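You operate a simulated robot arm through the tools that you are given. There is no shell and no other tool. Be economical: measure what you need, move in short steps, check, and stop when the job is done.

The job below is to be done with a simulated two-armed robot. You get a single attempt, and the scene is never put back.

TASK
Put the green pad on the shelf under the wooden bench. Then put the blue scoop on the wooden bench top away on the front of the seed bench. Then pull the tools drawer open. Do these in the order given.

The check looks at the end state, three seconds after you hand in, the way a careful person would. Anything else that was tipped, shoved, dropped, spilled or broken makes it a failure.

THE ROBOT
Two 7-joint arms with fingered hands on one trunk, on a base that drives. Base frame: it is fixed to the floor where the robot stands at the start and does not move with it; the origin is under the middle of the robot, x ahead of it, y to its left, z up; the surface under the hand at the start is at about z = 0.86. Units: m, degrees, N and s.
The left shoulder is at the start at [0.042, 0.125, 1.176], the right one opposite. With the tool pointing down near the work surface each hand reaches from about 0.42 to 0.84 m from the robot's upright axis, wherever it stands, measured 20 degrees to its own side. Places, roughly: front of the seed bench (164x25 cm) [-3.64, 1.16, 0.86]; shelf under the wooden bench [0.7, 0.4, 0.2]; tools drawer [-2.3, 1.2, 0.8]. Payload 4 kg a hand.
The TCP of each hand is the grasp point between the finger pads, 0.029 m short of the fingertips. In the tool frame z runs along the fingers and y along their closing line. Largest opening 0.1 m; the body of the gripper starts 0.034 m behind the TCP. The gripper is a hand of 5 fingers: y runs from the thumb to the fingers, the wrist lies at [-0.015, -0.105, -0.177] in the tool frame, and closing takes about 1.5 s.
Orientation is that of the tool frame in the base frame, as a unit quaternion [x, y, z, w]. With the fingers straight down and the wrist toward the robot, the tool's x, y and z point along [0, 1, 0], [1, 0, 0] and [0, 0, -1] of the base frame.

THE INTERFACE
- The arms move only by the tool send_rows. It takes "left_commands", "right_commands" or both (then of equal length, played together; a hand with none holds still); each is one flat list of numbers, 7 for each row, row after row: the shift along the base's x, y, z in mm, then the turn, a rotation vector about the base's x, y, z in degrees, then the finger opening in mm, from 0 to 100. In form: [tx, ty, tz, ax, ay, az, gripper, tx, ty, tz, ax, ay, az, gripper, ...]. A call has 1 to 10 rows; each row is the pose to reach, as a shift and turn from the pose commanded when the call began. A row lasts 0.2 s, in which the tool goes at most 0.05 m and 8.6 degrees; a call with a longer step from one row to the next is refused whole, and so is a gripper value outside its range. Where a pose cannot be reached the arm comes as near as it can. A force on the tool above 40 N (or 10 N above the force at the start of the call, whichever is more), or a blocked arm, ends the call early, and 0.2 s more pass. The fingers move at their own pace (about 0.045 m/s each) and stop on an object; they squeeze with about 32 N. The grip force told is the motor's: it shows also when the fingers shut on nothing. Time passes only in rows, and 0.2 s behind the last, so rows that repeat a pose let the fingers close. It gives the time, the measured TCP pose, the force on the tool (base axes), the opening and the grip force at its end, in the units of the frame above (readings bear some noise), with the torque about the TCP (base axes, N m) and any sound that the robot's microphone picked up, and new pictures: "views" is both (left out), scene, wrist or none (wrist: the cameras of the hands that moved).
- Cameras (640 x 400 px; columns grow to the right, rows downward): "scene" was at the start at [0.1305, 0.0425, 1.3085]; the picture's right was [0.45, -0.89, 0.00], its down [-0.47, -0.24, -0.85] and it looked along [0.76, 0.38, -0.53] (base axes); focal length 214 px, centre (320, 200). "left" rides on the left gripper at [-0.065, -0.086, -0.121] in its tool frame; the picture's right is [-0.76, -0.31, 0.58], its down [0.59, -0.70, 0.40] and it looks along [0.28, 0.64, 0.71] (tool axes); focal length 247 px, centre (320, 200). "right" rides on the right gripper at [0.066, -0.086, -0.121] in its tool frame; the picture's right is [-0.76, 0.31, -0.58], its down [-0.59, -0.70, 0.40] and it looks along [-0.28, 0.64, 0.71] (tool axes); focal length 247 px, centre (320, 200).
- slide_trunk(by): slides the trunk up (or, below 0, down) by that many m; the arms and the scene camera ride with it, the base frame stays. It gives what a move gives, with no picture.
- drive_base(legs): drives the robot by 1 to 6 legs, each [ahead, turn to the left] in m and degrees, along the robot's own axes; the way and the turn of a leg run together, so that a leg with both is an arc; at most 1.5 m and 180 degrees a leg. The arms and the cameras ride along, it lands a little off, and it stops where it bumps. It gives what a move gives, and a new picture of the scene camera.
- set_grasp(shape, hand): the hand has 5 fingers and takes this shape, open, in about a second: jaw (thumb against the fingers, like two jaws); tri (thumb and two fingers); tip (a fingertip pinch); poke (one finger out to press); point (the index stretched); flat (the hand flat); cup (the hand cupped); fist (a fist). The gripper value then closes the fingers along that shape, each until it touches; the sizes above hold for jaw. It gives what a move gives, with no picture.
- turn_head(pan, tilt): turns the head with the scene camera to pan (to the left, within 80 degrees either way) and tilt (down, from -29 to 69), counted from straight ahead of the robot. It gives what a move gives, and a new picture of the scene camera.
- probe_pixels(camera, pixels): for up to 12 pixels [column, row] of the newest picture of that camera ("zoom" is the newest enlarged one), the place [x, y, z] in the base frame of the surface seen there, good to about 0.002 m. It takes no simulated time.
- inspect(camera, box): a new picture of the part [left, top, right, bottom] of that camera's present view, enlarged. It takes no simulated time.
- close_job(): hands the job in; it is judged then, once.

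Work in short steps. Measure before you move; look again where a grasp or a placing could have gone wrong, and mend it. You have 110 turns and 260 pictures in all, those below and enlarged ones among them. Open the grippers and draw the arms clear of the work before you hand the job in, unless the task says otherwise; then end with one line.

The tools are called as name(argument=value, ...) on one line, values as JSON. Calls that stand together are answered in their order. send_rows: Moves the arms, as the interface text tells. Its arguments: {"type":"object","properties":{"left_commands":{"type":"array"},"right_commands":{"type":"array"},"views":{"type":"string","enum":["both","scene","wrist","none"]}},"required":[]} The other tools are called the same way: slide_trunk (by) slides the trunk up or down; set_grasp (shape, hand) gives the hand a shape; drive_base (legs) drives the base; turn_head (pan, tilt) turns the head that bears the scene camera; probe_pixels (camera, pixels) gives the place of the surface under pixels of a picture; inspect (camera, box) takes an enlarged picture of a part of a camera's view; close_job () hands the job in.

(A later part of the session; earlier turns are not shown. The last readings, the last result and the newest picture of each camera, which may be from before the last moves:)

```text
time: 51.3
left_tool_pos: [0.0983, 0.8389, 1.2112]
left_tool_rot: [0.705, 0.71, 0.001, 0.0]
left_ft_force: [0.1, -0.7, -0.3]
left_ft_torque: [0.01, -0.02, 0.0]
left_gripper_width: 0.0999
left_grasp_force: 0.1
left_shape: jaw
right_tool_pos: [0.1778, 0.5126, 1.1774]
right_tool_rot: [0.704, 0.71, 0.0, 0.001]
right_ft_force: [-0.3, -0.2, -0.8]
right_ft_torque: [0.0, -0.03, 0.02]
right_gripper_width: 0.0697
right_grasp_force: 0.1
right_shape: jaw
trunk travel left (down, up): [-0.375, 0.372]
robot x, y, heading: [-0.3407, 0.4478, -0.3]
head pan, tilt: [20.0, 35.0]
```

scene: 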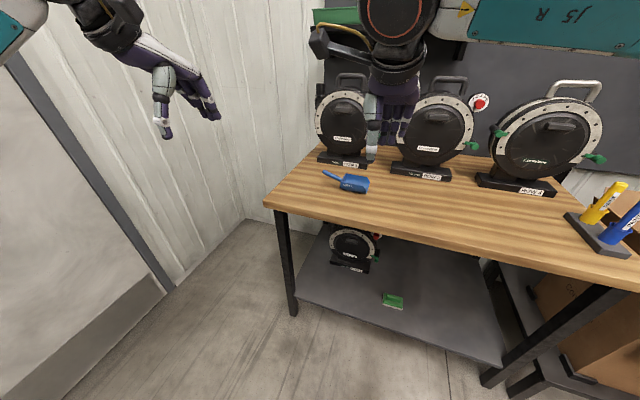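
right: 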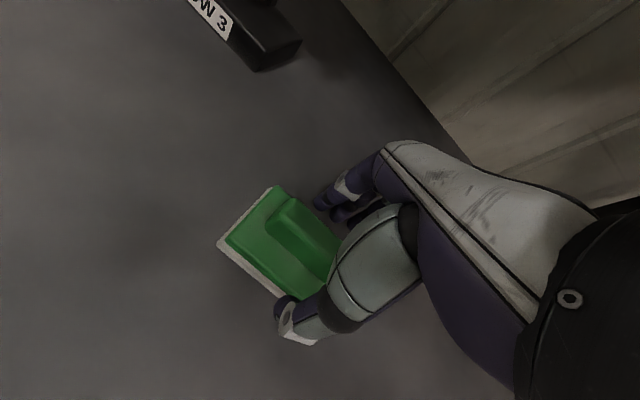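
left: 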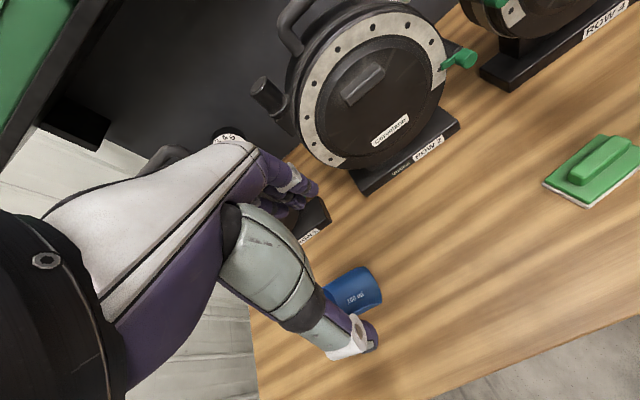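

I move the right hand aside, then drive forward to bring the scoop in reach of the left hand.

send_rows(right_commands=[-10, -40, 0, 0, 0, 0, 70, -20, -80, 0, 0, 0, 0, 70, -30, -120, 0, 0, 0, 0, 70, -40, -160, 0, 0, 0, 0, 70], views="none")

drive_base(legs=[[0.28, 0]])

inspect(camera="scene", box=[260, 170, 420, 270])

```text
time: 52.3
left_tool_pos: [0.0979, 0.8384, 1.2108]
left_tool_rot: [0.704, 0.71, 0.001, -0.001]
left_ft_force: [-0.4, 0.5, 0.5]
left_ft_torque: [0.0, 0.0, 0.0]
left_gripper_width: 0.0998
left_grasp_force: 0.0
left_shape: jaw
right_tool_pos: [0.1361, 0.3506, 1.1766]
right_tool_rot: [0.705, 0.709, 0.0, -0.001]
right_ft_force: [0.0, 0.1, 0.3]
right_ft_torque: [0.0, 0.01, 0.02]
right_gripper_width: 0.0698
right_grasp_force: 0.0
right_shape: jaw
trunk travel left (down, up): [-0.375, 0.372]
robot x, y, heading: [-0.3435, 0.4501, -0.1]
head pan, tilt: [20.0, 35.0]
```

```text
time: 54.3
left_tool_pos: [0.382, 0.8396, 1.2096]
left_tool_rot: [0.704, 0.71, 0.001, 0.001]
left_ft_force: [0.0, 0.4, 0.0]
left_ft_torque: [0.0, 0.05, 0.0]
left_gripper_width: 0.0999
left_grasp_force: 0.1
left_shape: jaw
right_tool_pos: [0.4216, 0.3505, 1.1765]
right_tool_rot: [0.704, 0.71, -0.001, -0.001]
right_ft_force: [0.3, -1.2, -0.6]
right_ft_torque: [-0.01, 0.03, 0.01]
right_gripper_width: 0.0697
right_grasp_force: 0.1
right_shape: jaw
trunk travel left (down, up): [-0.375, 0.372]
robot x, y, heading: [-0.0562, 0.4442, -0.1]
head pan, tilt: [20.0, 35.0]
```

scene: 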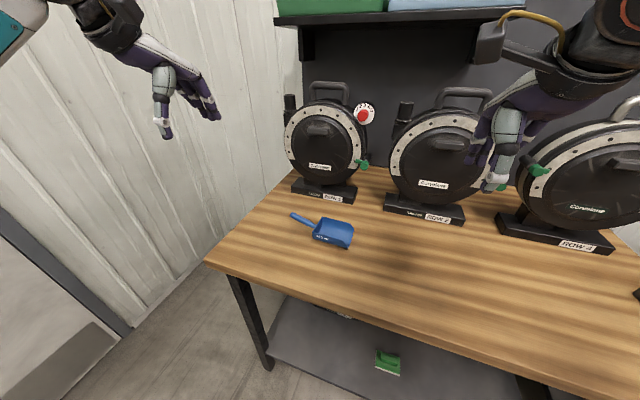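

```text
4.00 times, centred on (340, 220) of scene
```

zoom: 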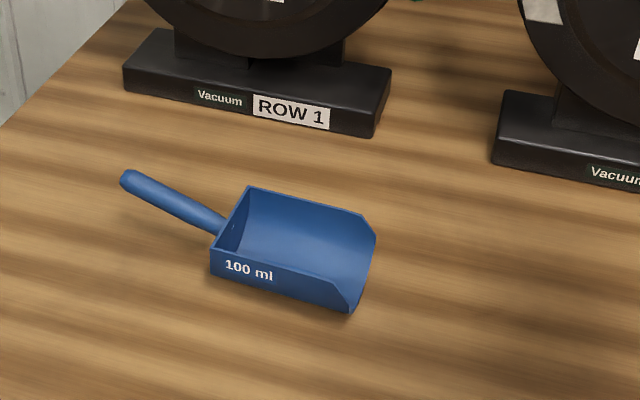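

The zoom shows the scoop's handle running from (125,180) to (222,228). I probe the handle, bowl and machine base.

probe_pixels(camera="zoom", pixels=[[126, 176], [150, 190], [172, 202], [195, 213], [217, 224], [147, 196], [250, 188], [213, 250], [350, 305], [374, 240], [372, 120], [125, 85]])

```text
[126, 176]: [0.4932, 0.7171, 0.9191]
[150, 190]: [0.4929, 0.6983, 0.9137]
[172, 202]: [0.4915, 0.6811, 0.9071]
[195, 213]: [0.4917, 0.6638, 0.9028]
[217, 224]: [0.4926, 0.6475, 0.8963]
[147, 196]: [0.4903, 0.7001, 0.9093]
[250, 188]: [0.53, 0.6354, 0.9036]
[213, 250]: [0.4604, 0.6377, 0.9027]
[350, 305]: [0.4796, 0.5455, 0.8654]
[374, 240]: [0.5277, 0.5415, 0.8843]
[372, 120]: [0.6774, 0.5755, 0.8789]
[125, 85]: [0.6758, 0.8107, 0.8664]
```

The handle lies along y at x≈0.495, y 0.65–0.72, rising from z 0.89 to 0.915. I bring the left hand above (0.495,0.687), z≈1.0.

send_rows(left_commands=[16, -22, -30, 0, 0, 0, 90, 32, -44, -60, 0, 0, 0, 80, 48, -66, -90, 0, 0, 0, 70, 64, -88, -120, 0, 0, 0, 60, 80, -110, -150, 0, 0, 0, 60, 98, -132, -180, 0, 0, 0, 60, 113, -152, -210, 0, 0, 0, 60, 113, -152, -210, 0, 0, 0, 60], views="wrist")

inspect(camera="scene", box=[260, 170, 420, 270])

```text
time: 56.1
left_tool_pos: [0.4937, 0.6868, 0.999]
left_tool_rot: [0.705, 0.71, 0.001, 0.0]
left_ft_force: [0.5, 0.1, -0.8]
left_ft_torque: [0.0, 0.01, 0.01]
left_gripper_width: 0.0601
left_grasp_force: 0.0
left_shape: jaw
right_tool_pos: [0.4207, 0.3521, 1.1779]
right_tool_rot: [0.705, 0.71, 0.0, 0.001]
right_ft_force: [0.1, 0.3, 1.1]
right_ft_torque: [0.0, 0.0, -0.02]
right_gripper_width: 0.0699
right_grasp_force: 0.1
right_shape: jaw
trunk travel left (down, up): [-0.375, 0.372]
robot x, y, heading: [-0.0606, 0.4473, -0.3]
head pan, tilt: [20.0, 35.0]
```

left: 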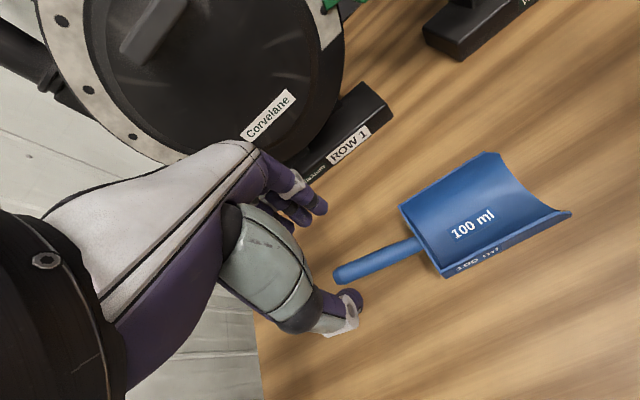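

```text
4.00 times, centred on (340, 220) of scene
```

zoom: 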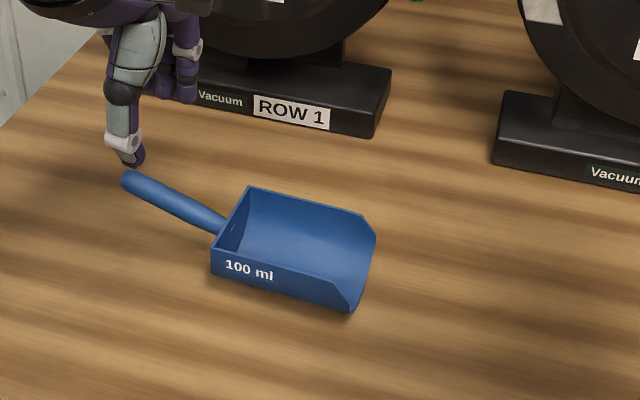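

The alignment looks right. I lower to TCP z≈0.902, with the thumb on the near side of the handle.

send_rows(left_commands=[1, -2, -30, 0, 0, 0, 60, 2, -3, -60, 0, 0, 0, 60, 2, -3, -85, 0, 0, 0, 60, 2, -3, -97, 0, 0, 0, 60], views="wrist")

inspect(camera="scene", box=[260, 170, 420, 270])

```text
time: 57.1
left_tool_pos: [0.4956, 0.6856, 0.9025]
left_tool_rot: [0.704, 0.71, 0.002, 0.0]
left_ft_force: [0.9, 0.6, 0.0]
left_ft_torque: [-0.03, 0.01, -0.01]
left_gripper_width: 0.0604
left_grasp_force: 0.0
left_shape: jaw
right_tool_pos: [0.4214, 0.3509, 1.1765]
right_tool_rot: [0.704, 0.711, 0.0, 0.0]
right_ft_force: [0.1, 0.0, -0.6]
right_ft_torque: [-0.04, -0.04, -0.01]
right_gripper_width: 0.0698
right_grasp_force: 0.1
right_shape: jaw
trunk travel left (down, up): [-0.375, 0.372]
robot x, y, heading: [-0.0625, 0.4475, -0.0]
head pan, tilt: [20.0, 35.0]
```

left: 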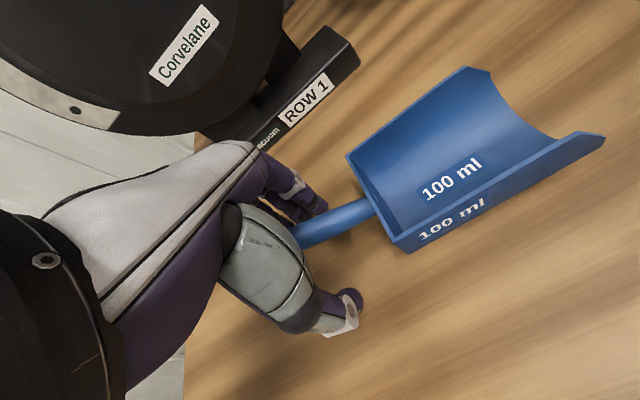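

```text
4.00 times, centred on (340, 220) of scene
```

zoom: 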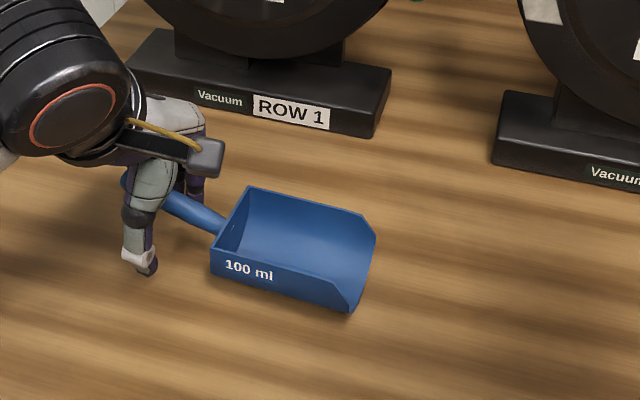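

The handle lies between thumb and fingers. I close.

send_rows(left_commands=[0, 0, 0, 0, 0, 0, 40, 0, 0, 0, 0, 0, 0, 20, 0, 0, 0, 0, 0, 0, 0, 0, 0, 0, 0, 0, 0, 0, 0, 0, 0, 0, 0, 0, 0, 0, 0, 0, 0, 0, 0, 0, 0, 0, 0, 0, 0, 0, 0], views="wrist")

inspect(camera="scene", box=[260, 170, 420, 270])

```text
time: 58.7
left_tool_pos: [0.4963, 0.6856, 0.9028]
left_tool_rot: [0.704, 0.71, 0.001, 0.001]
left_ft_force: [-0.6, -0.2, 0.3]
left_ft_torque: [-0.03, -0.01, 0.03]
left_gripper_width: 0.0
left_grasp_force: 32.2
left_shape: jaw
right_tool_pos: [0.4208, 0.3502, 1.176]
right_tool_rot: [0.704, 0.71, -0.001, -0.001]
right_ft_force: [0.7, 0.0, -0.1]
right_ft_torque: [0.02, 0.0, -0.01]
right_gripper_width: 0.0698
right_grasp_force: 0.1
right_shape: jaw
trunk travel left (down, up): [-0.375, 0.372]
robot x, y, heading: [-0.0638, 0.4476, -0.1]
head pan, tilt: [20.0, 35.0]
```

left: 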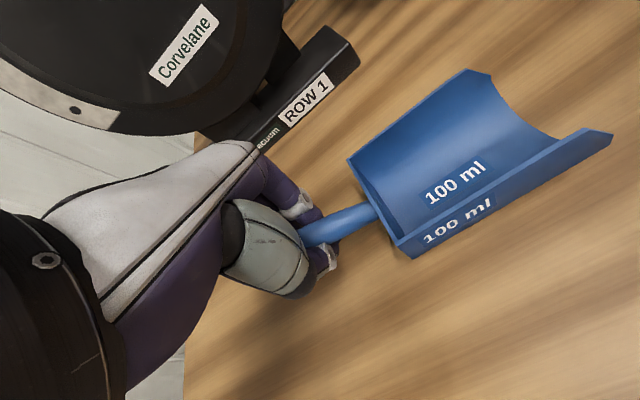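

```text
4.00 times, centred on (340, 220) of scene
```

zoom: 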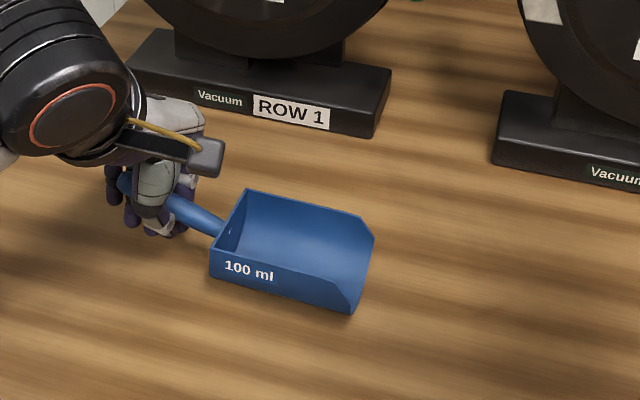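

The reading says 0 mm, but the fingers seem wrapped around and below the handle. I test with a gentle 40 mm lift.

send_rows(left_commands=[0, 0, 10, 0, 0, 0, 0, 0, 0, 25, 0, 0, 0, 0, 0, 0, 40, 0, 0, 0, 0, 0, 0, 40, 0, 0, 0, 0], views="wrist")

inspect(camera="scene", box=[260, 170, 420, 270])

```text
time: 59.7
left_tool_pos: [0.4965, 0.6843, 0.9437]
left_tool_rot: [0.704, 0.71, 0.001, 0.0]
left_ft_force: [0.4, -1.0, -0.2]
left_ft_torque: [0.04, -0.01, 0.02]
left_gripper_width: 0.0
left_grasp_force: 31.9
left_shape: jaw
right_tool_pos: [0.4212, 0.3507, 1.1779]
right_tool_rot: [0.704, 0.71, 0.0, 0.0]
right_ft_force: [-0.5, 1.0, -0.3]
right_ft_torque: [0.03, -0.03, 0.0]
right_gripper_width: 0.0696
right_grasp_force: 0.0
right_shape: jaw
trunk travel left (down, up): [-0.375, 0.372]
robot x, y, heading: [-0.0623, 0.4469, -0.2]
head pan, tilt: [20.0, 35.0]
```

left: 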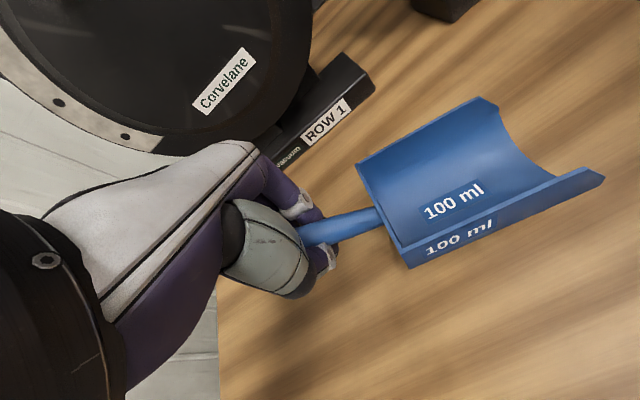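

```text
4.00 times, centred on (340, 220) of scene
```

zoom: 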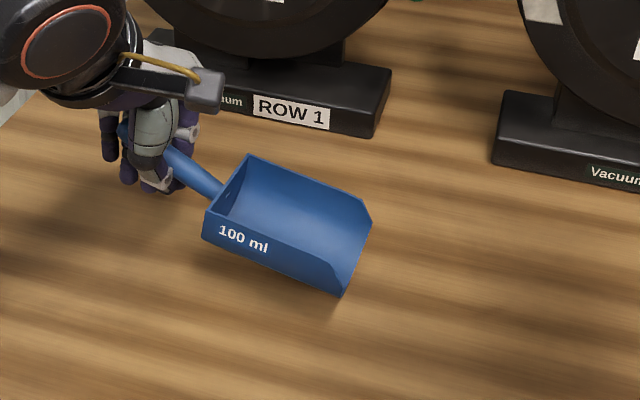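

The scoop comes up, but it sags and sits loosely in the curled fingers. I set it back and regrip about 16 mm higher, so the finger pads pinch the handle.

send_rows(left_commands=[0, 0, -20, 0, 0, 0, 0, 0, 0, -41, 0, 0, 0, 0, 0, 0, -41, 0, 0, 0, 20, 0, 0, -41, 0, 0, 0, 40, 0, 0, -41, 0, 0, 0, 55, 0, 0, -41, 0, 0, 0, 55, 0, 0, -25, 0, 0, 0, 55], views="wrist")

inspect(camera="scene", box=[260, 170, 420, 270])

```text
time: 61.3
left_tool_pos: [0.496, 0.6836, 0.9179]
left_tool_rot: [0.704, 0.711, 0.001, 0.0]
left_ft_force: [0.3, -0.2, -0.4]
left_ft_torque: [0.04, 0.02, 0.01]
left_gripper_width: 0.0548
left_grasp_force: 0.2
left_shape: jaw
right_tool_pos: [0.4204, 0.3509, 1.1769]
right_tool_rot: [0.704, 0.71, 0.0, -0.001]
right_ft_force: [-0.1, 0.0, -0.5]
right_ft_torque: [0.04, 0.0, -0.02]
right_gripper_width: 0.0695
right_grasp_force: 0.1
right_shape: jaw
trunk travel left (down, up): [-0.375, 0.372]
robot x, y, heading: [-0.0581, 0.4466, -0.4]
head pan, tilt: [20.0, 35.0]
```

left: 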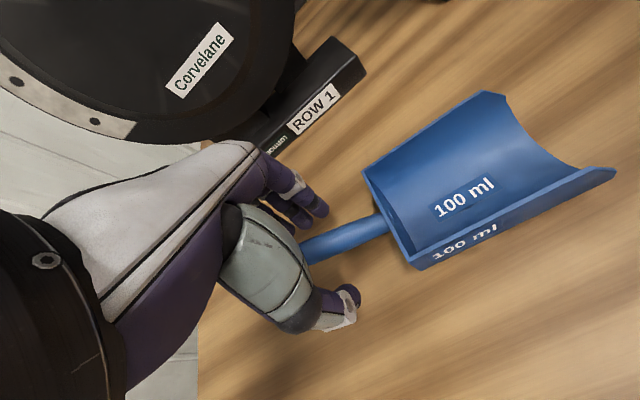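

```text
4.00 times, centred on (340, 220) of scene
```

zoom: 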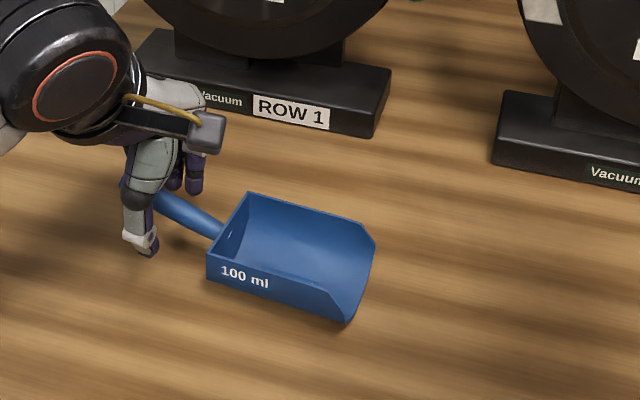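

The scoop lies flat again. I tilt the hand 16° about x to match the handle's slope, so all pads meet it equally, shift 6 mm toward the bowl, and close.

send_rows(left_commands=[0, -2, 0, 6, 0, 0, 55, 0, -4, 0, 12, 0, 0, 55, 0, -6, 0, 16, 0, 0, 55, 0, -6, 0, 16, 0, 0, 35, 0, -6, 0, 16, 0, 0, 15, 0, -6, 0, 16, 0, 0, 0, 0, -6, 0, 16, 0, 0, 0, 0, -6, 0, 16, 0, 0, 0, 0, -6, 0, 16, 0, 0, 0, 0, -6, 0, 16, 0, 0, 0], views="wrist")

inspect(camera="scene", box=[260, 170, 420, 270])

```text
time: 63.5
left_tool_pos: [0.4949, 0.678, 0.9166]
left_tool_rot: [0.698, 0.703, 0.1, -0.098]
left_ft_force: [-0.3, 0.2, -0.6]
left_ft_torque: [-0.01, 0.0, -0.02]
left_gripper_width: 0.0068
left_grasp_force: 32.0
left_shape: jaw
right_tool_pos: [0.4206, 0.3513, 1.1775]
right_tool_rot: [0.704, 0.711, 0.0, -0.001]
right_ft_force: [0.5, 1.0, 0.6]
right_ft_torque: [-0.03, -0.01, 0.0]
right_gripper_width: 0.0697
right_grasp_force: 0.0
right_shape: jaw
trunk travel left (down, up): [-0.375, 0.372]
robot x, y, heading: [-0.0577, 0.4435, -0.3]
head pan, tilt: [20.0, 35.0]
```

left: 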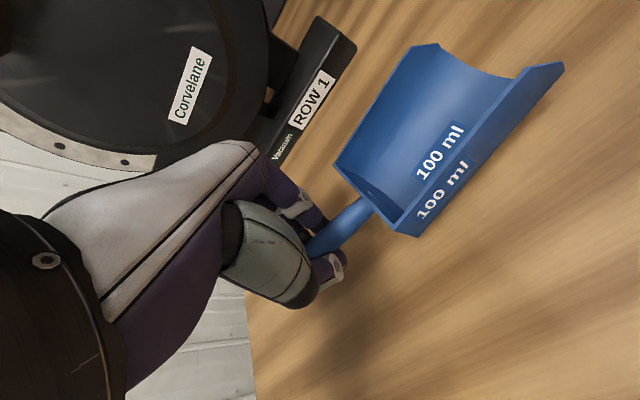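

```text
4.00 times, centred on (340, 220) of scene
```

zoom: 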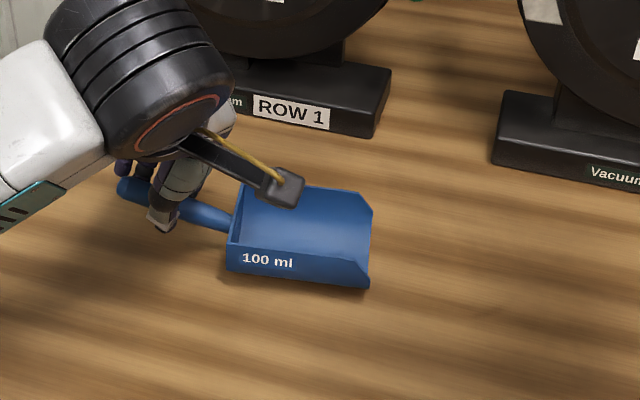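

Now the grip reads 7 mm at 32 N, a real pinch, though the scoop yawed slightly. I lift and check.

send_rows(left_commands=[0, 0, 15, 0, 0, 0, 0, 0, 0, 40, 0, 0, 0, 0, 0, 0, 80, 0, 0, 0, 0, 0, 0, 120, 0, 0, 0, 0, 0, 0, 150, 0, 0, 0, 0, 0, 0, 150, 0, 0, 0, 0], views="both")

```text
time: 64.9
left_tool_pos: [0.4963, 0.6783, 1.0672]
left_tool_rot: [0.697, 0.703, 0.1, -0.099]
left_ft_force: [-0.4, -0.9, -0.3]
left_ft_torque: [0.03, 0.03, 0.01]
left_gripper_width: 0.0069
left_grasp_force: 32.1
left_shape: jaw
right_tool_pos: [0.4203, 0.3508, 1.177]
right_tool_rot: [0.704, 0.71, -0.001, 0.0]
right_ft_force: [0.5, -0.4, 0.8]
right_ft_torque: [0.01, -0.01, 0.02]
right_gripper_width: 0.0697
right_grasp_force: 0.1
right_shape: jaw
trunk travel left (down, up): [-0.375, 0.372]
robot x, y, heading: [-0.0626, 0.4491, -0.2]
head pan, tilt: [20.0, 35.0]
```

scene: 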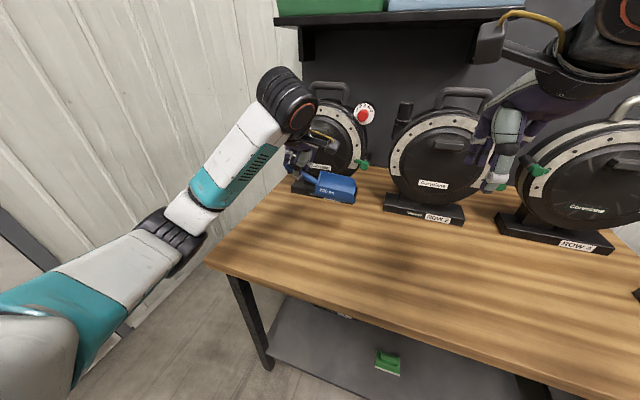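
left: 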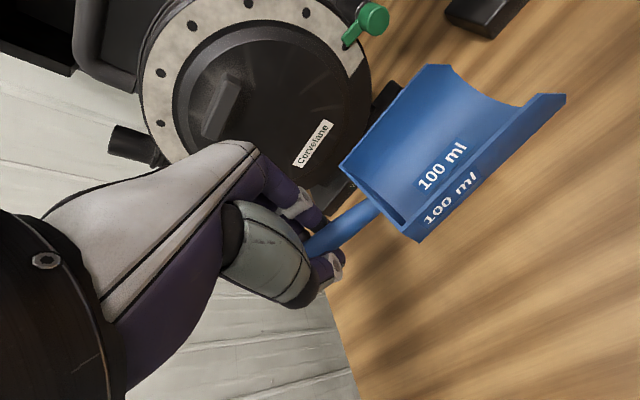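

The scoop is held firmly and nearly level. I back away from the bench and turn round to the right (clear of the left wall) to look for the seed bench.

drive_base(legs=[[-0.65, 0], [0, -90], [0, -90]])

turn_head(pan=-25, tilt=15)

```text
time: 76.2
left_tool_pos: [-1.2563, 0.2008, 1.0662]
left_tool_rot: [0.714, -0.686, 0.1, 0.099]
left_ft_force: [-0.4, -0.2, 0.5]
left_ft_torque: [-0.03, 0.0, 0.01]
left_gripper_width: 0.007
left_grasp_force: 32.4
left_shape: jaw
right_tool_pos: [-1.1927, 0.5298, 1.1771]
right_tool_rot: [0.72, -0.693, 0.001, 0.0]
right_ft_force: [0.4, 0.1, 0.2]
right_ft_torque: [0.01, -0.02, 0.02]
right_gripper_width: 0.0699
right_grasp_force: 0.0
right_shape: jaw
trunk travel left (down, up): [-0.375, 0.372]
robot x, y, heading: [-0.707, 0.4487, -178.7]
head pan, tilt: [20.0, 35.0]
```

scene: 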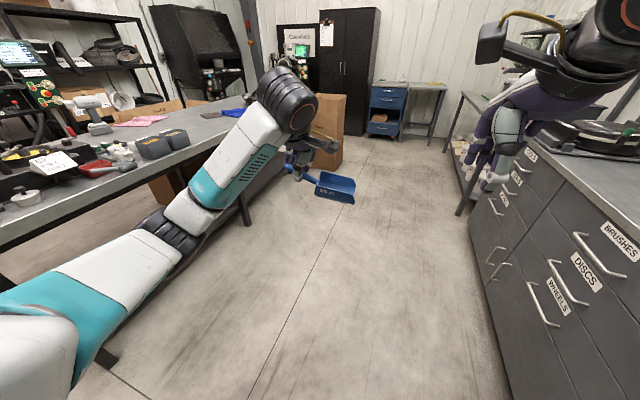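

```text
time: 77.4
left_tool_pos: [-1.2564, 0.2014, 1.0661]
left_tool_rot: [0.714, -0.686, 0.1, 0.099]
left_ft_force: [0.8, -0.9, -0.4]
left_ft_torque: [-0.04, -0.02, 0.0]
left_gripper_width: 0.0071
left_grasp_force: 31.7
left_shape: jaw
right_tool_pos: [-1.1921, 0.5318, 1.1767]
right_tool_rot: [0.721, -0.693, 0.001, -0.001]
right_ft_force: [0.2, 0.8, -0.2]
right_ft_torque: [0.02, -0.01, -0.01]
right_gripper_width: 0.07
right_grasp_force: 0.1
right_shape: jaw
trunk travel left (down, up): [-0.375, 0.372]
robot x, y, heading: [-0.7056, 0.4467, -178.8]
head pan, tilt: [-25.0, 15.0]
```

scene: 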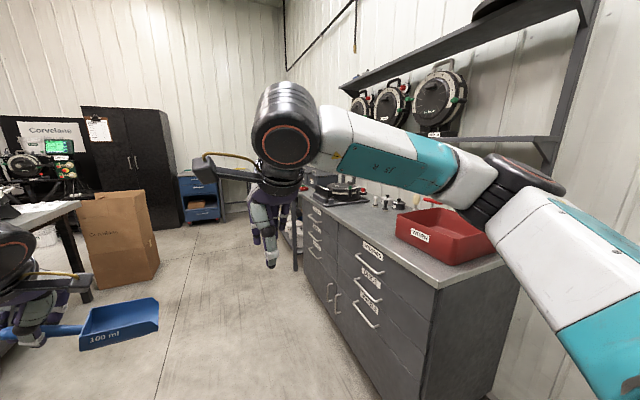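

Drawer cabinets are on the right, and there's another worktable to the left. I probe cabinet fronts, drawers, the far bench and the left table edge for a safe corridor.

probe_pixels(camera="scene", pixels=[[370, 320], [325, 240], [300, 240], [435, 300], [320, 190], [60, 210], [40, 215], [100, 280], [200, 215], [295, 215], [450, 280], [340, 190]])

inspect(camera="scene", box=[270, 150, 430, 250])

turn_head(pan=10, tilt=25)

```text
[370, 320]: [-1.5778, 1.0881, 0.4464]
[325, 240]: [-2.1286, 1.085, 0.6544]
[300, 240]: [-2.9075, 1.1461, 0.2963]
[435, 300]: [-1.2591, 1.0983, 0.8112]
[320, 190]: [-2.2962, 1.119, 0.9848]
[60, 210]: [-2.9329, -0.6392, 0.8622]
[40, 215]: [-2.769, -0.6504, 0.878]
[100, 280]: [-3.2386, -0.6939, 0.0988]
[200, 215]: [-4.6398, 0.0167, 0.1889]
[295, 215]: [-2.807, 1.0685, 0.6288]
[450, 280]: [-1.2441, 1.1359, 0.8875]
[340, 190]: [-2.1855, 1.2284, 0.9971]
```

```text
4.00 times, centred on (350, 200) of scene
```

zoom: 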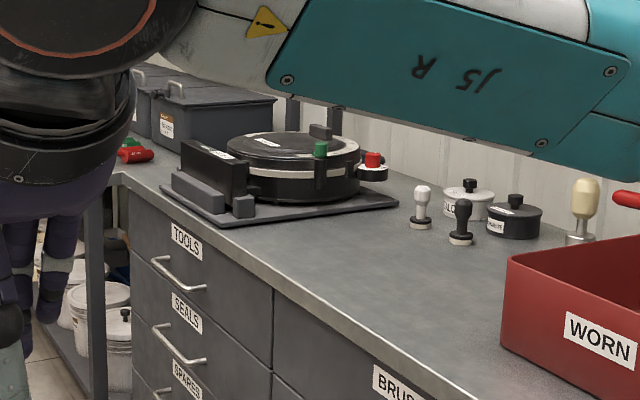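

```text
time: 78.4
left_tool_pos: [-1.2569, 0.2013, 1.0677]
left_tool_rot: [0.714, -0.686, 0.1, 0.098]
left_ft_force: [-0.3, 0.9, 0.0]
left_ft_torque: [-0.05, 0.03, 0.01]
left_gripper_width: 0.0071
left_grasp_force: 32.3
left_shape: jaw
right_tool_pos: [-1.1924, 0.5317, 1.1779]
right_tool_rot: [0.721, -0.693, 0.001, 0.0]
right_ft_force: [0.5, 0.4, -0.5]
right_ft_torque: [-0.02, 0.02, -0.01]
right_gripper_width: 0.0696
right_grasp_force: 0.2
right_shape: jaw
trunk travel left (down, up): [-0.375, 0.372]
robot x, y, heading: [-0.7028, 0.4525, -178.5]
head pan, tilt: [10.0, 25.0]
```

scene: 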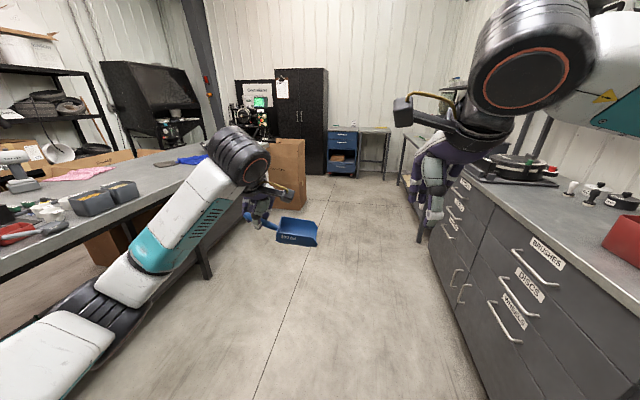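

I check the lateral clearance of both elbows against the left table and the right cabinets before driving along the aisle.

probe_pixels(camera="scene", pixels=[[95, 300], [60, 340], [150, 250], [30, 270], [120, 230], [205, 270], [540, 60], [470, 40], [620, 60], [290, 170], [400, 165], [430, 175]])

```text
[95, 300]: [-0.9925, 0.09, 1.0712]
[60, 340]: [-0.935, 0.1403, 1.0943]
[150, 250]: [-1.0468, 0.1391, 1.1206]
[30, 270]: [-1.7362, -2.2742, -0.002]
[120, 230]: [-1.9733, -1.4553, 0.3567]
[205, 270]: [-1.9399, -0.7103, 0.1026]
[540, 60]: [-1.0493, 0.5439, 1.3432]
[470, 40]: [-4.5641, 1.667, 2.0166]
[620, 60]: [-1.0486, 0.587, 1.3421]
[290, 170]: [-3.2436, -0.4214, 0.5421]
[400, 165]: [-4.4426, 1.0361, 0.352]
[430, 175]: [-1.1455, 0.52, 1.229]
```

The aisle is clear (left table at y≈−0.65, cabinets at y≈1.085). I drive along it to x≈−3.0 and look to the right.

drive_base(legs=[[1.2, -1.5], [1.1, 0]])

turn_head(pan=-60, tilt=25)

```text
time: 89.7
left_tool_pos: [-3.5541, 0.1806, 1.0665]
left_tool_rot: [0.709, -0.691, 0.099, 0.099]
left_ft_force: [-0.7, -0.8, 0.1]
left_ft_torque: [0.0, 0.04, -0.04]
left_gripper_width: 0.007
left_grasp_force: 31.9
left_shape: jaw
right_tool_pos: [-3.4855, 0.5087, 1.1768]
right_tool_rot: [0.716, -0.698, 0.0, -0.001]
right_ft_force: [-0.3, 0.0, -0.2]
right_ft_torque: [0.02, -0.02, 0.03]
right_gripper_width: 0.0698
right_grasp_force: 0.2
right_shape: jaw
trunk travel left (down, up): [-0.375, 0.372]
robot x, y, heading: [-2.9971, 0.4208, -179.4]
head pan, tilt: [10.0, 25.0]
```

scene: 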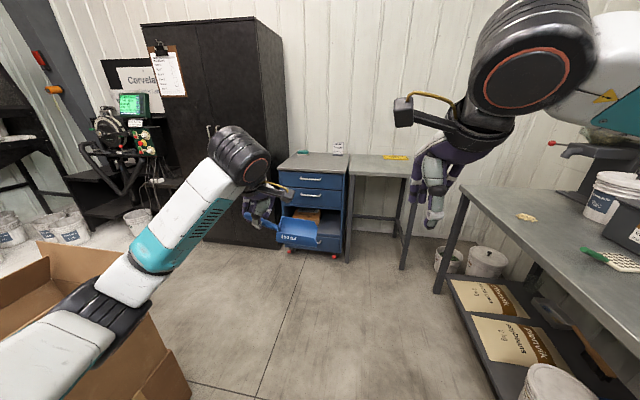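

```text
time: 91.1
left_tool_pos: [-3.5541, 0.18, 1.0669]
left_tool_rot: [0.709, -0.692, 0.1, 0.1]
left_ft_force: [-0.5, -0.2, 0.0]
left_ft_torque: [-0.01, -0.03, -0.03]
left_gripper_width: 0.0072
left_grasp_force: 32.1
left_shape: jaw
right_tool_pos: [-3.4844, 0.5084, 1.1772]
right_tool_rot: [0.716, -0.698, 0.001, -0.001]
right_ft_force: [-0.1, 0.3, 0.7]
right_ft_torque: [0.0, 0.02, 0.01]
right_gripper_width: 0.0697
right_grasp_force: 0.0
right_shape: jaw
trunk travel left (down, up): [-0.375, 0.372]
robot x, y, heading: [-3.0001, 0.419, -179.2]
head pan, tilt: [-60.0, 25.0]
```

scene: 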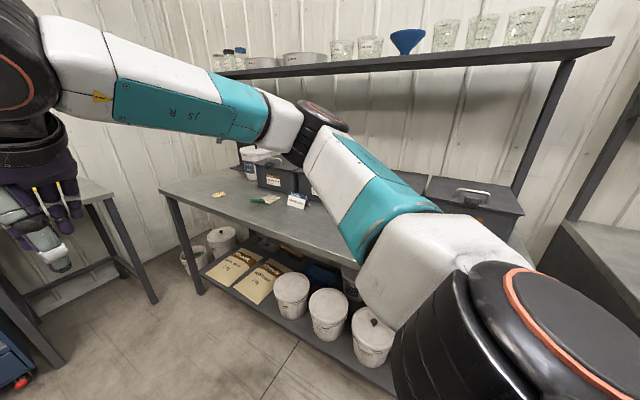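

The seed bench is in view, its front strip mostly free; a small brush is at (265,199) and something yellow at (218,193). I turn to face it and look down at the top.

drive_base(legs=[[0.25, 0], [0, -90]])

turn_head(pan=10, tilt=35)

```text
time: 96.8
left_tool_pos: [-3.491, 0.9686, 1.0666]
left_tool_rot: [-0.012, 0.99, 0.001, -0.14]
left_ft_force: [0.1, -0.2, -0.3]
left_ft_torque: [0.0, 0.04, 0.0]
left_gripper_width: 0.0069
left_grasp_force: 32.5
left_shape: jaw
right_tool_pos: [-3.1625, 0.9007, 1.1774]
right_tool_rot: [-0.013, 1.0, -0.001, -0.001]
right_ft_force: [0.5, 0.7, -0.3]
right_ft_torque: [0.0, 0.0, 0.0]
right_gripper_width: 0.0699
right_grasp_force: 0.1
right_shape: jaw
trunk travel left (down, up): [-0.375, 0.372]
robot x, y, heading: [-3.2515, 0.4151, 90.9]
head pan, tilt: [-60.0, 25.0]
```

scene: 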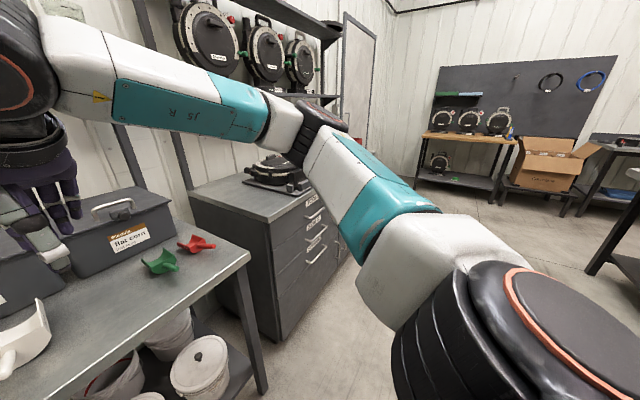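

```text
time: 98.2
left_tool_pos: [-3.4919, 0.9687, 1.0669]
left_tool_rot: [-0.012, 0.99, 0.002, -0.14]
left_ft_force: [0.8, 0.3, -0.3]
left_ft_torque: [-0.04, 0.04, 0.03]
left_gripper_width: 0.0068
left_grasp_force: 32.1
left_shape: jaw
right_tool_pos: [-3.1633, 0.8999, 1.1765]
right_tool_rot: [-0.013, 1.0, 0.0, 0.0]
right_ft_force: [-0.1, 0.3, 0.0]
right_ft_torque: [-0.01, 0.01, -0.02]
right_gripper_width: 0.0696
right_grasp_force: 0.1
right_shape: jaw
trunk travel left (down, up): [-0.375, 0.372]
robot x, y, heading: [-3.2514, 0.4163, 90.8]
head pan, tilt: [10.0, 35.0]
```

scene: 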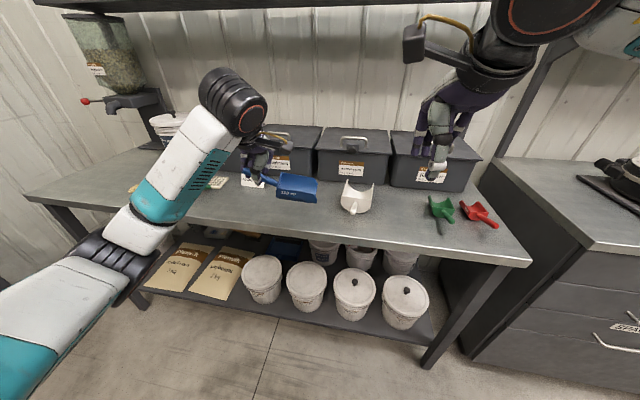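

The front strip holds a white scoop (357,197), a green and a red one; it is free around (280,215). I probe the edges and that free patch.

probe_pixels(camera="scene", pixels=[[280, 240], [240, 232], [260, 215], [300, 215], [345, 210], [217, 185], [252, 184], [185, 195], [300, 178], [330, 185], [350, 175], [230, 200]])

inspect(camera="scene", box=[180, 130, 380, 255])

```text
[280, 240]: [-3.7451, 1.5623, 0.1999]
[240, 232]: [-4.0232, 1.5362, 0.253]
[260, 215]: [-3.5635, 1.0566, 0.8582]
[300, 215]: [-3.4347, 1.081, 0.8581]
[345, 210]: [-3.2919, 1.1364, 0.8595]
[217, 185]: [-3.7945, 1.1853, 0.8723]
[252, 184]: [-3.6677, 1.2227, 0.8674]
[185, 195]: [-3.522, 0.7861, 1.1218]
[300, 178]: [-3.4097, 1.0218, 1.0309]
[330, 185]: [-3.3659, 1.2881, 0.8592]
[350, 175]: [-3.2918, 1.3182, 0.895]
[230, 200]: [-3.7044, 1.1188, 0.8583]
```

```text
3.20 times, centred on (280, 192) of scene
```

zoom: 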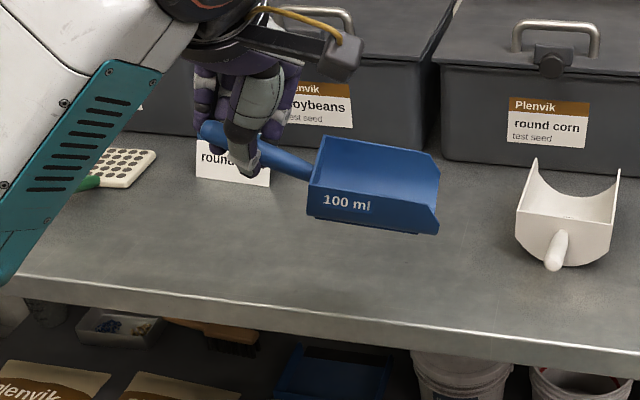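

I move 0.1 m nearer, then bring the scoop over the free patch at about x −3.53, y 1.135.

drive_base(legs=[[0.1, 0]])

send_rows(left_commands=[-10, 16, -15, 0, 0, 0, 0, -20, 32, -30, 0, 0, 0, 0, -30, 48, -45, 0, 0, 0, 0, -38, 66, -60, 0, 0, 0, 0, -38, 66, -80, 0, 0, 0, 0], views="both")

inspect(camera="scene", box=[180, 130, 380, 255])

```text
time: 99.4
left_tool_pos: [-3.4936, 1.0694, 1.0655]
left_tool_rot: [-0.012, 0.99, 0.0, -0.139]
left_ft_force: [0.6, 1.1, 0.4]
left_ft_torque: [0.0, 0.02, -0.05]
left_gripper_width: 0.0069
left_grasp_force: 32.6
left_shape: jaw
right_tool_pos: [-3.1642, 1.001, 1.1763]
right_tool_rot: [-0.012, 1.0, -0.001, -0.001]
right_ft_force: [-0.7, -0.3, -0.6]
right_ft_torque: [-0.01, 0.01, 0.0]
right_gripper_width: 0.0698
right_grasp_force: 0.1
right_shape: jaw
trunk travel left (down, up): [-0.375, 0.372]
robot x, y, heading: [-3.2545, 0.5165, 90.8]
head pan, tilt: [10.0, 35.0]
```

scene: 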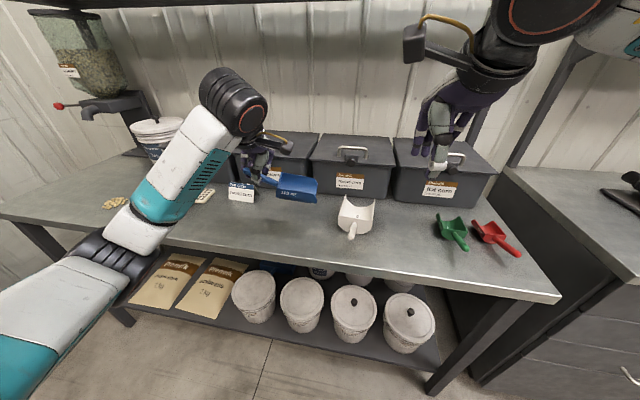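

```text
time: 100.6
left_tool_pos: [-3.5318, 1.1347, 0.9875]
left_tool_rot: [-0.013, 0.99, -0.001, -0.14]
left_ft_force: [0.3, -0.3, -0.6]
left_ft_torque: [-0.04, 0.01, -0.02]
left_gripper_width: 0.0067
left_grasp_force: 31.7
left_shape: jaw
right_tool_pos: [-3.165, 0.9995, 1.177]
right_tool_rot: [-0.013, 1.0, 0.0, 0.001]
right_ft_force: [0.3, 0.6, 0.1]
right_ft_torque: [0.01, 0.02, 0.01]
right_gripper_width: 0.0695
right_grasp_force: 0.1
right_shape: jaw
trunk travel left (down, up): [-0.375, 0.372]
robot x, y, heading: [-3.2547, 0.5191, 91.0]
head pan, tilt: [10.0, 35.0]
```

scene: 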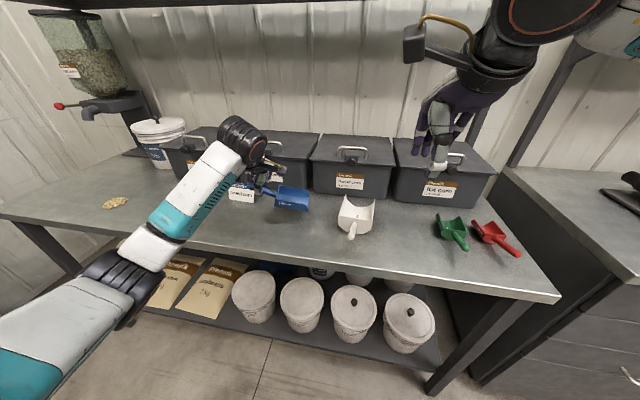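
left: 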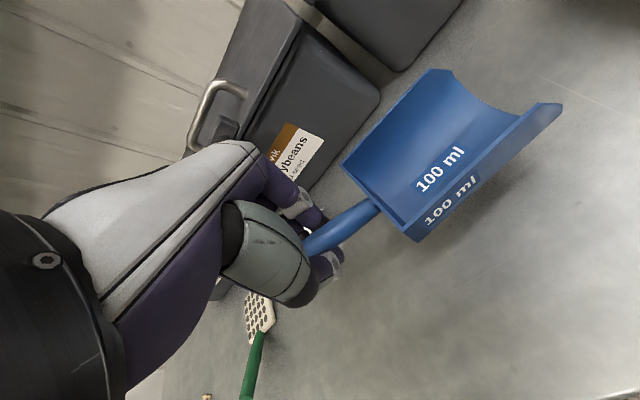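

```text
3.20 times, centred on (280, 192) of scene
```

zoom: 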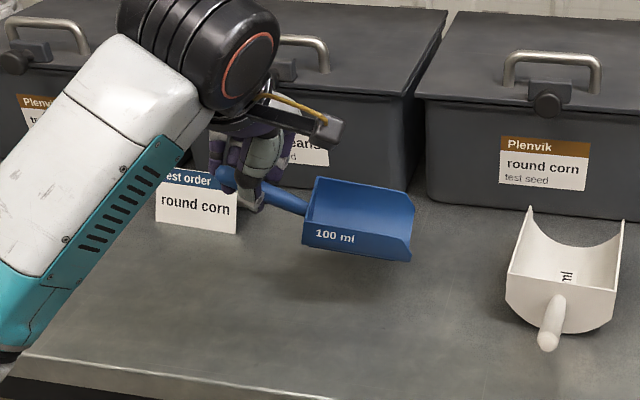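

The order card stands close to the hand. I probe the card's right edge, the boxes and the fingers.

probe_pixels(camera="zoom", pixels=[[234, 215], [165, 205], [222, 180], [237, 195], [310, 245], [408, 258], [400, 200], [520, 290], [250, 205], [380, 180], [300, 350], [220, 150]])

```text
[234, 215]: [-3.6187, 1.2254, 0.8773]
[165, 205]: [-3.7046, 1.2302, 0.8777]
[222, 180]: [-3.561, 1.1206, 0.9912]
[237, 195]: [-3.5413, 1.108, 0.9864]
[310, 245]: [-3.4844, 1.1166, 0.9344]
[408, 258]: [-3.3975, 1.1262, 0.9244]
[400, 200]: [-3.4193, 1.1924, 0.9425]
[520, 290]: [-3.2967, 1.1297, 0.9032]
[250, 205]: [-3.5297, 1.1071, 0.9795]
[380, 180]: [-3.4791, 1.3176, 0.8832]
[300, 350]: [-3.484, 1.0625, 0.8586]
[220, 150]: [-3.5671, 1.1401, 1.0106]
```

The card's right edge is at x −3.62, y 1.225. I shift 12 mm right and 22 mm toward me for clearance, then lower until contact.

send_rows(left_commands=[12, -22, -20, 0, 0, 0, 0, 12, -22, -45, 0, 0, 0, 0, 12, -22, -60, 0, 0, 0, 0, 12, -22, -66, 0, 0, 0, 0, 12, -22, -70, 0, 0, 0, 0], views="wrist")

inspect(camera="scene", box=[200, 150, 360, 250])

```text
time: 101.8
left_tool_pos: [-3.5197, 1.113, 0.9164]
left_tool_rot: [-0.014, 0.99, 0.001, -0.14]
left_ft_force: [-0.4, 0.1, 1.8]
left_ft_torque: [-0.01, -0.27, 0.02]
left_gripper_width: 0.0069
left_grasp_force: 32.1
left_shape: jaw
right_tool_pos: [-3.1644, 0.9988, 1.1761]
right_tool_rot: [-0.014, 1.0, -0.001, 0.0]
right_ft_force: [-0.6, 0.9, 0.0]
right_ft_torque: [0.0, 0.03, -0.02]
right_gripper_width: 0.0699
right_grasp_force: 0.0
right_shape: jaw
trunk travel left (down, up): [-0.375, 0.372]
robot x, y, heading: [-3.2539, 0.5148, 90.7]
head pan, tilt: [10.0, 35.0]
```

left: 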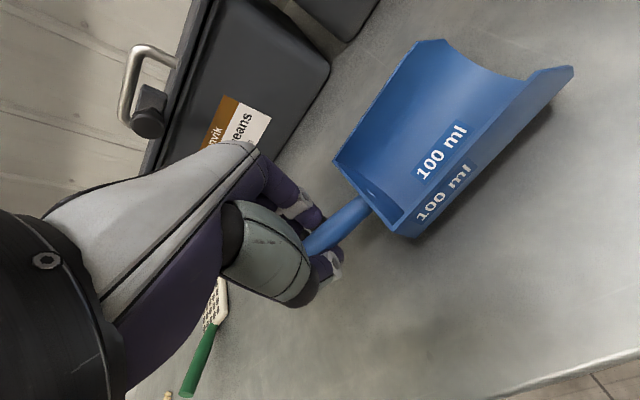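

```text
4.00 times, centred on (280, 200) of scene
```

zoom: 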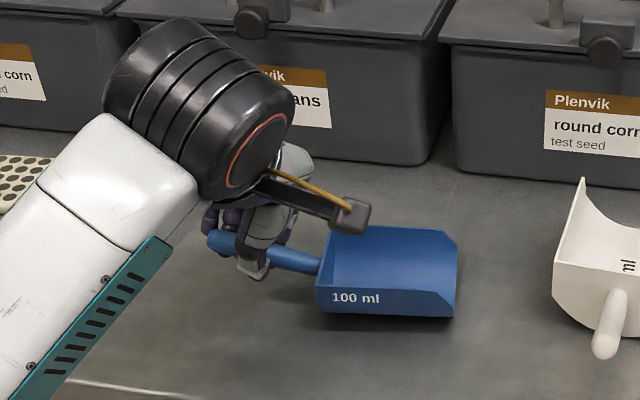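

Light contact (1.8 N up) and the bowl sits level. I open the fingers.

send_rows(left_commands=[0, 0, -1, 0, 0, 0, 10, 0, 0, -1, 0, 0, 0, 25, 0, 0, -1, 0, 0, 0, 40, 0, 0, -1, 0, 0, 0, 55, 0, 0, -1, 0, 0, 0, 55, 0, 0, -1, 0, 0, 0, 55], views="wrist")

inspect(camera="scene", box=[200, 150, 360, 250])

```text
time: 103.2
left_tool_pos: [-3.5193, 1.1119, 0.916]
left_tool_rot: [-0.012, 0.99, 0.001, -0.14]
left_ft_force: [0.2, -0.6, -0.2]
left_ft_torque: [0.02, 0.0, 0.0]
left_gripper_width: 0.0547
left_grasp_force: 0.1
left_shape: jaw
right_tool_pos: [-3.1649, 0.9997, 1.1773]
right_tool_rot: [-0.013, 1.0, -0.001, 0.001]
right_ft_force: [-0.1, -0.5, -0.1]
right_ft_torque: [0.0, 0.01, -0.01]
right_gripper_width: 0.0699
right_grasp_force: 0.1
right_shape: jaw
trunk travel left (down, up): [-0.375, 0.372]
robot x, y, heading: [-3.252, 0.5164, 90.9]
head pan, tilt: [10.0, 35.0]
```

left: 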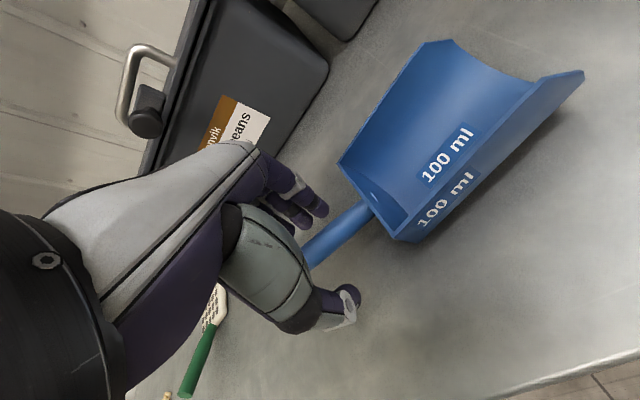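

```text
4.00 times, centred on (280, 200) of scene
```

zoom: 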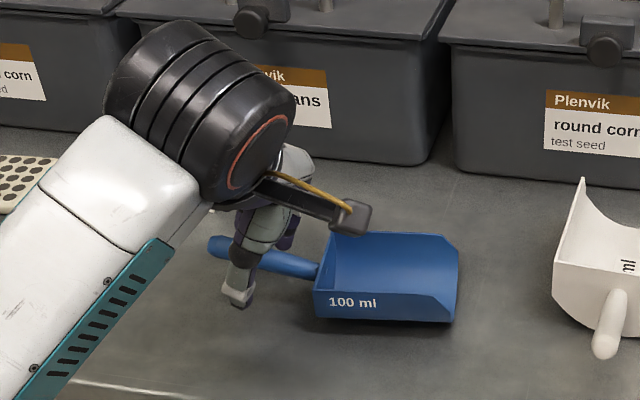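

The scoop is released. I raise the hand straight up and check the scoop and the card.

send_rows(left_commands=[0, 0, 20, 0, 0, 0, 55, 0, 0, 50, 0, 0, 0, 55, 0, 0, 90, 0, 0, 0, 55, 0, -10, 130, 0, 0, 0, 55, 0, -30, 170, 0, 0, 0, 55, 0, -60, 205, 0, 0, 0, 55, 0, -100, 235, 0, 0, 0, 55, 0, -145, 250, 0, 0, 0, 55], views="scene")

inspect(camera="scene", box=[200, 150, 360, 250])

```text
time: 105.0
left_tool_pos: [-3.5195, 0.9666, 1.1665]
left_tool_rot: [-0.014, 0.99, 0.0, -0.14]
left_ft_force: [0.0, -0.2, -0.4]
left_ft_torque: [0.02, 0.01, -0.01]
left_gripper_width: 0.0549
left_grasp_force: 0.0
left_shape: jaw
right_tool_pos: [-3.1644, 1.0001, 1.1765]
right_tool_rot: [-0.013, 1.0, 0.0, -0.001]
right_ft_force: [-0.1, -0.1, 0.5]
right_ft_torque: [-0.04, -0.01, 0.02]
right_gripper_width: 0.07
right_grasp_force: 0.1
right_shape: jaw
trunk travel left (down, up): [-0.375, 0.372]
robot x, y, heading: [-3.2503, 0.514, 90.8]
head pan, tilt: [10.0, 35.0]
```

scene: 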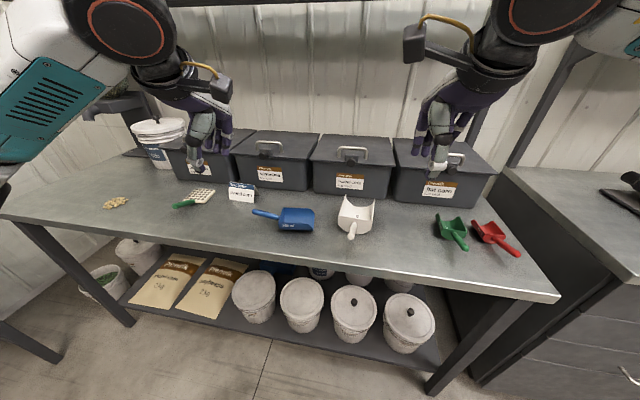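

```text
4.00 times, centred on (280, 200) of scene
```

zoom: 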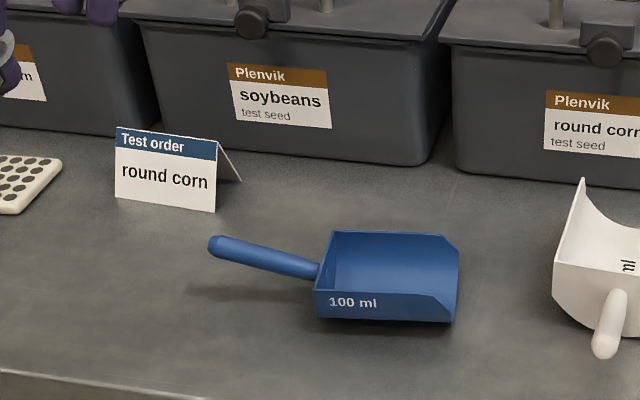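

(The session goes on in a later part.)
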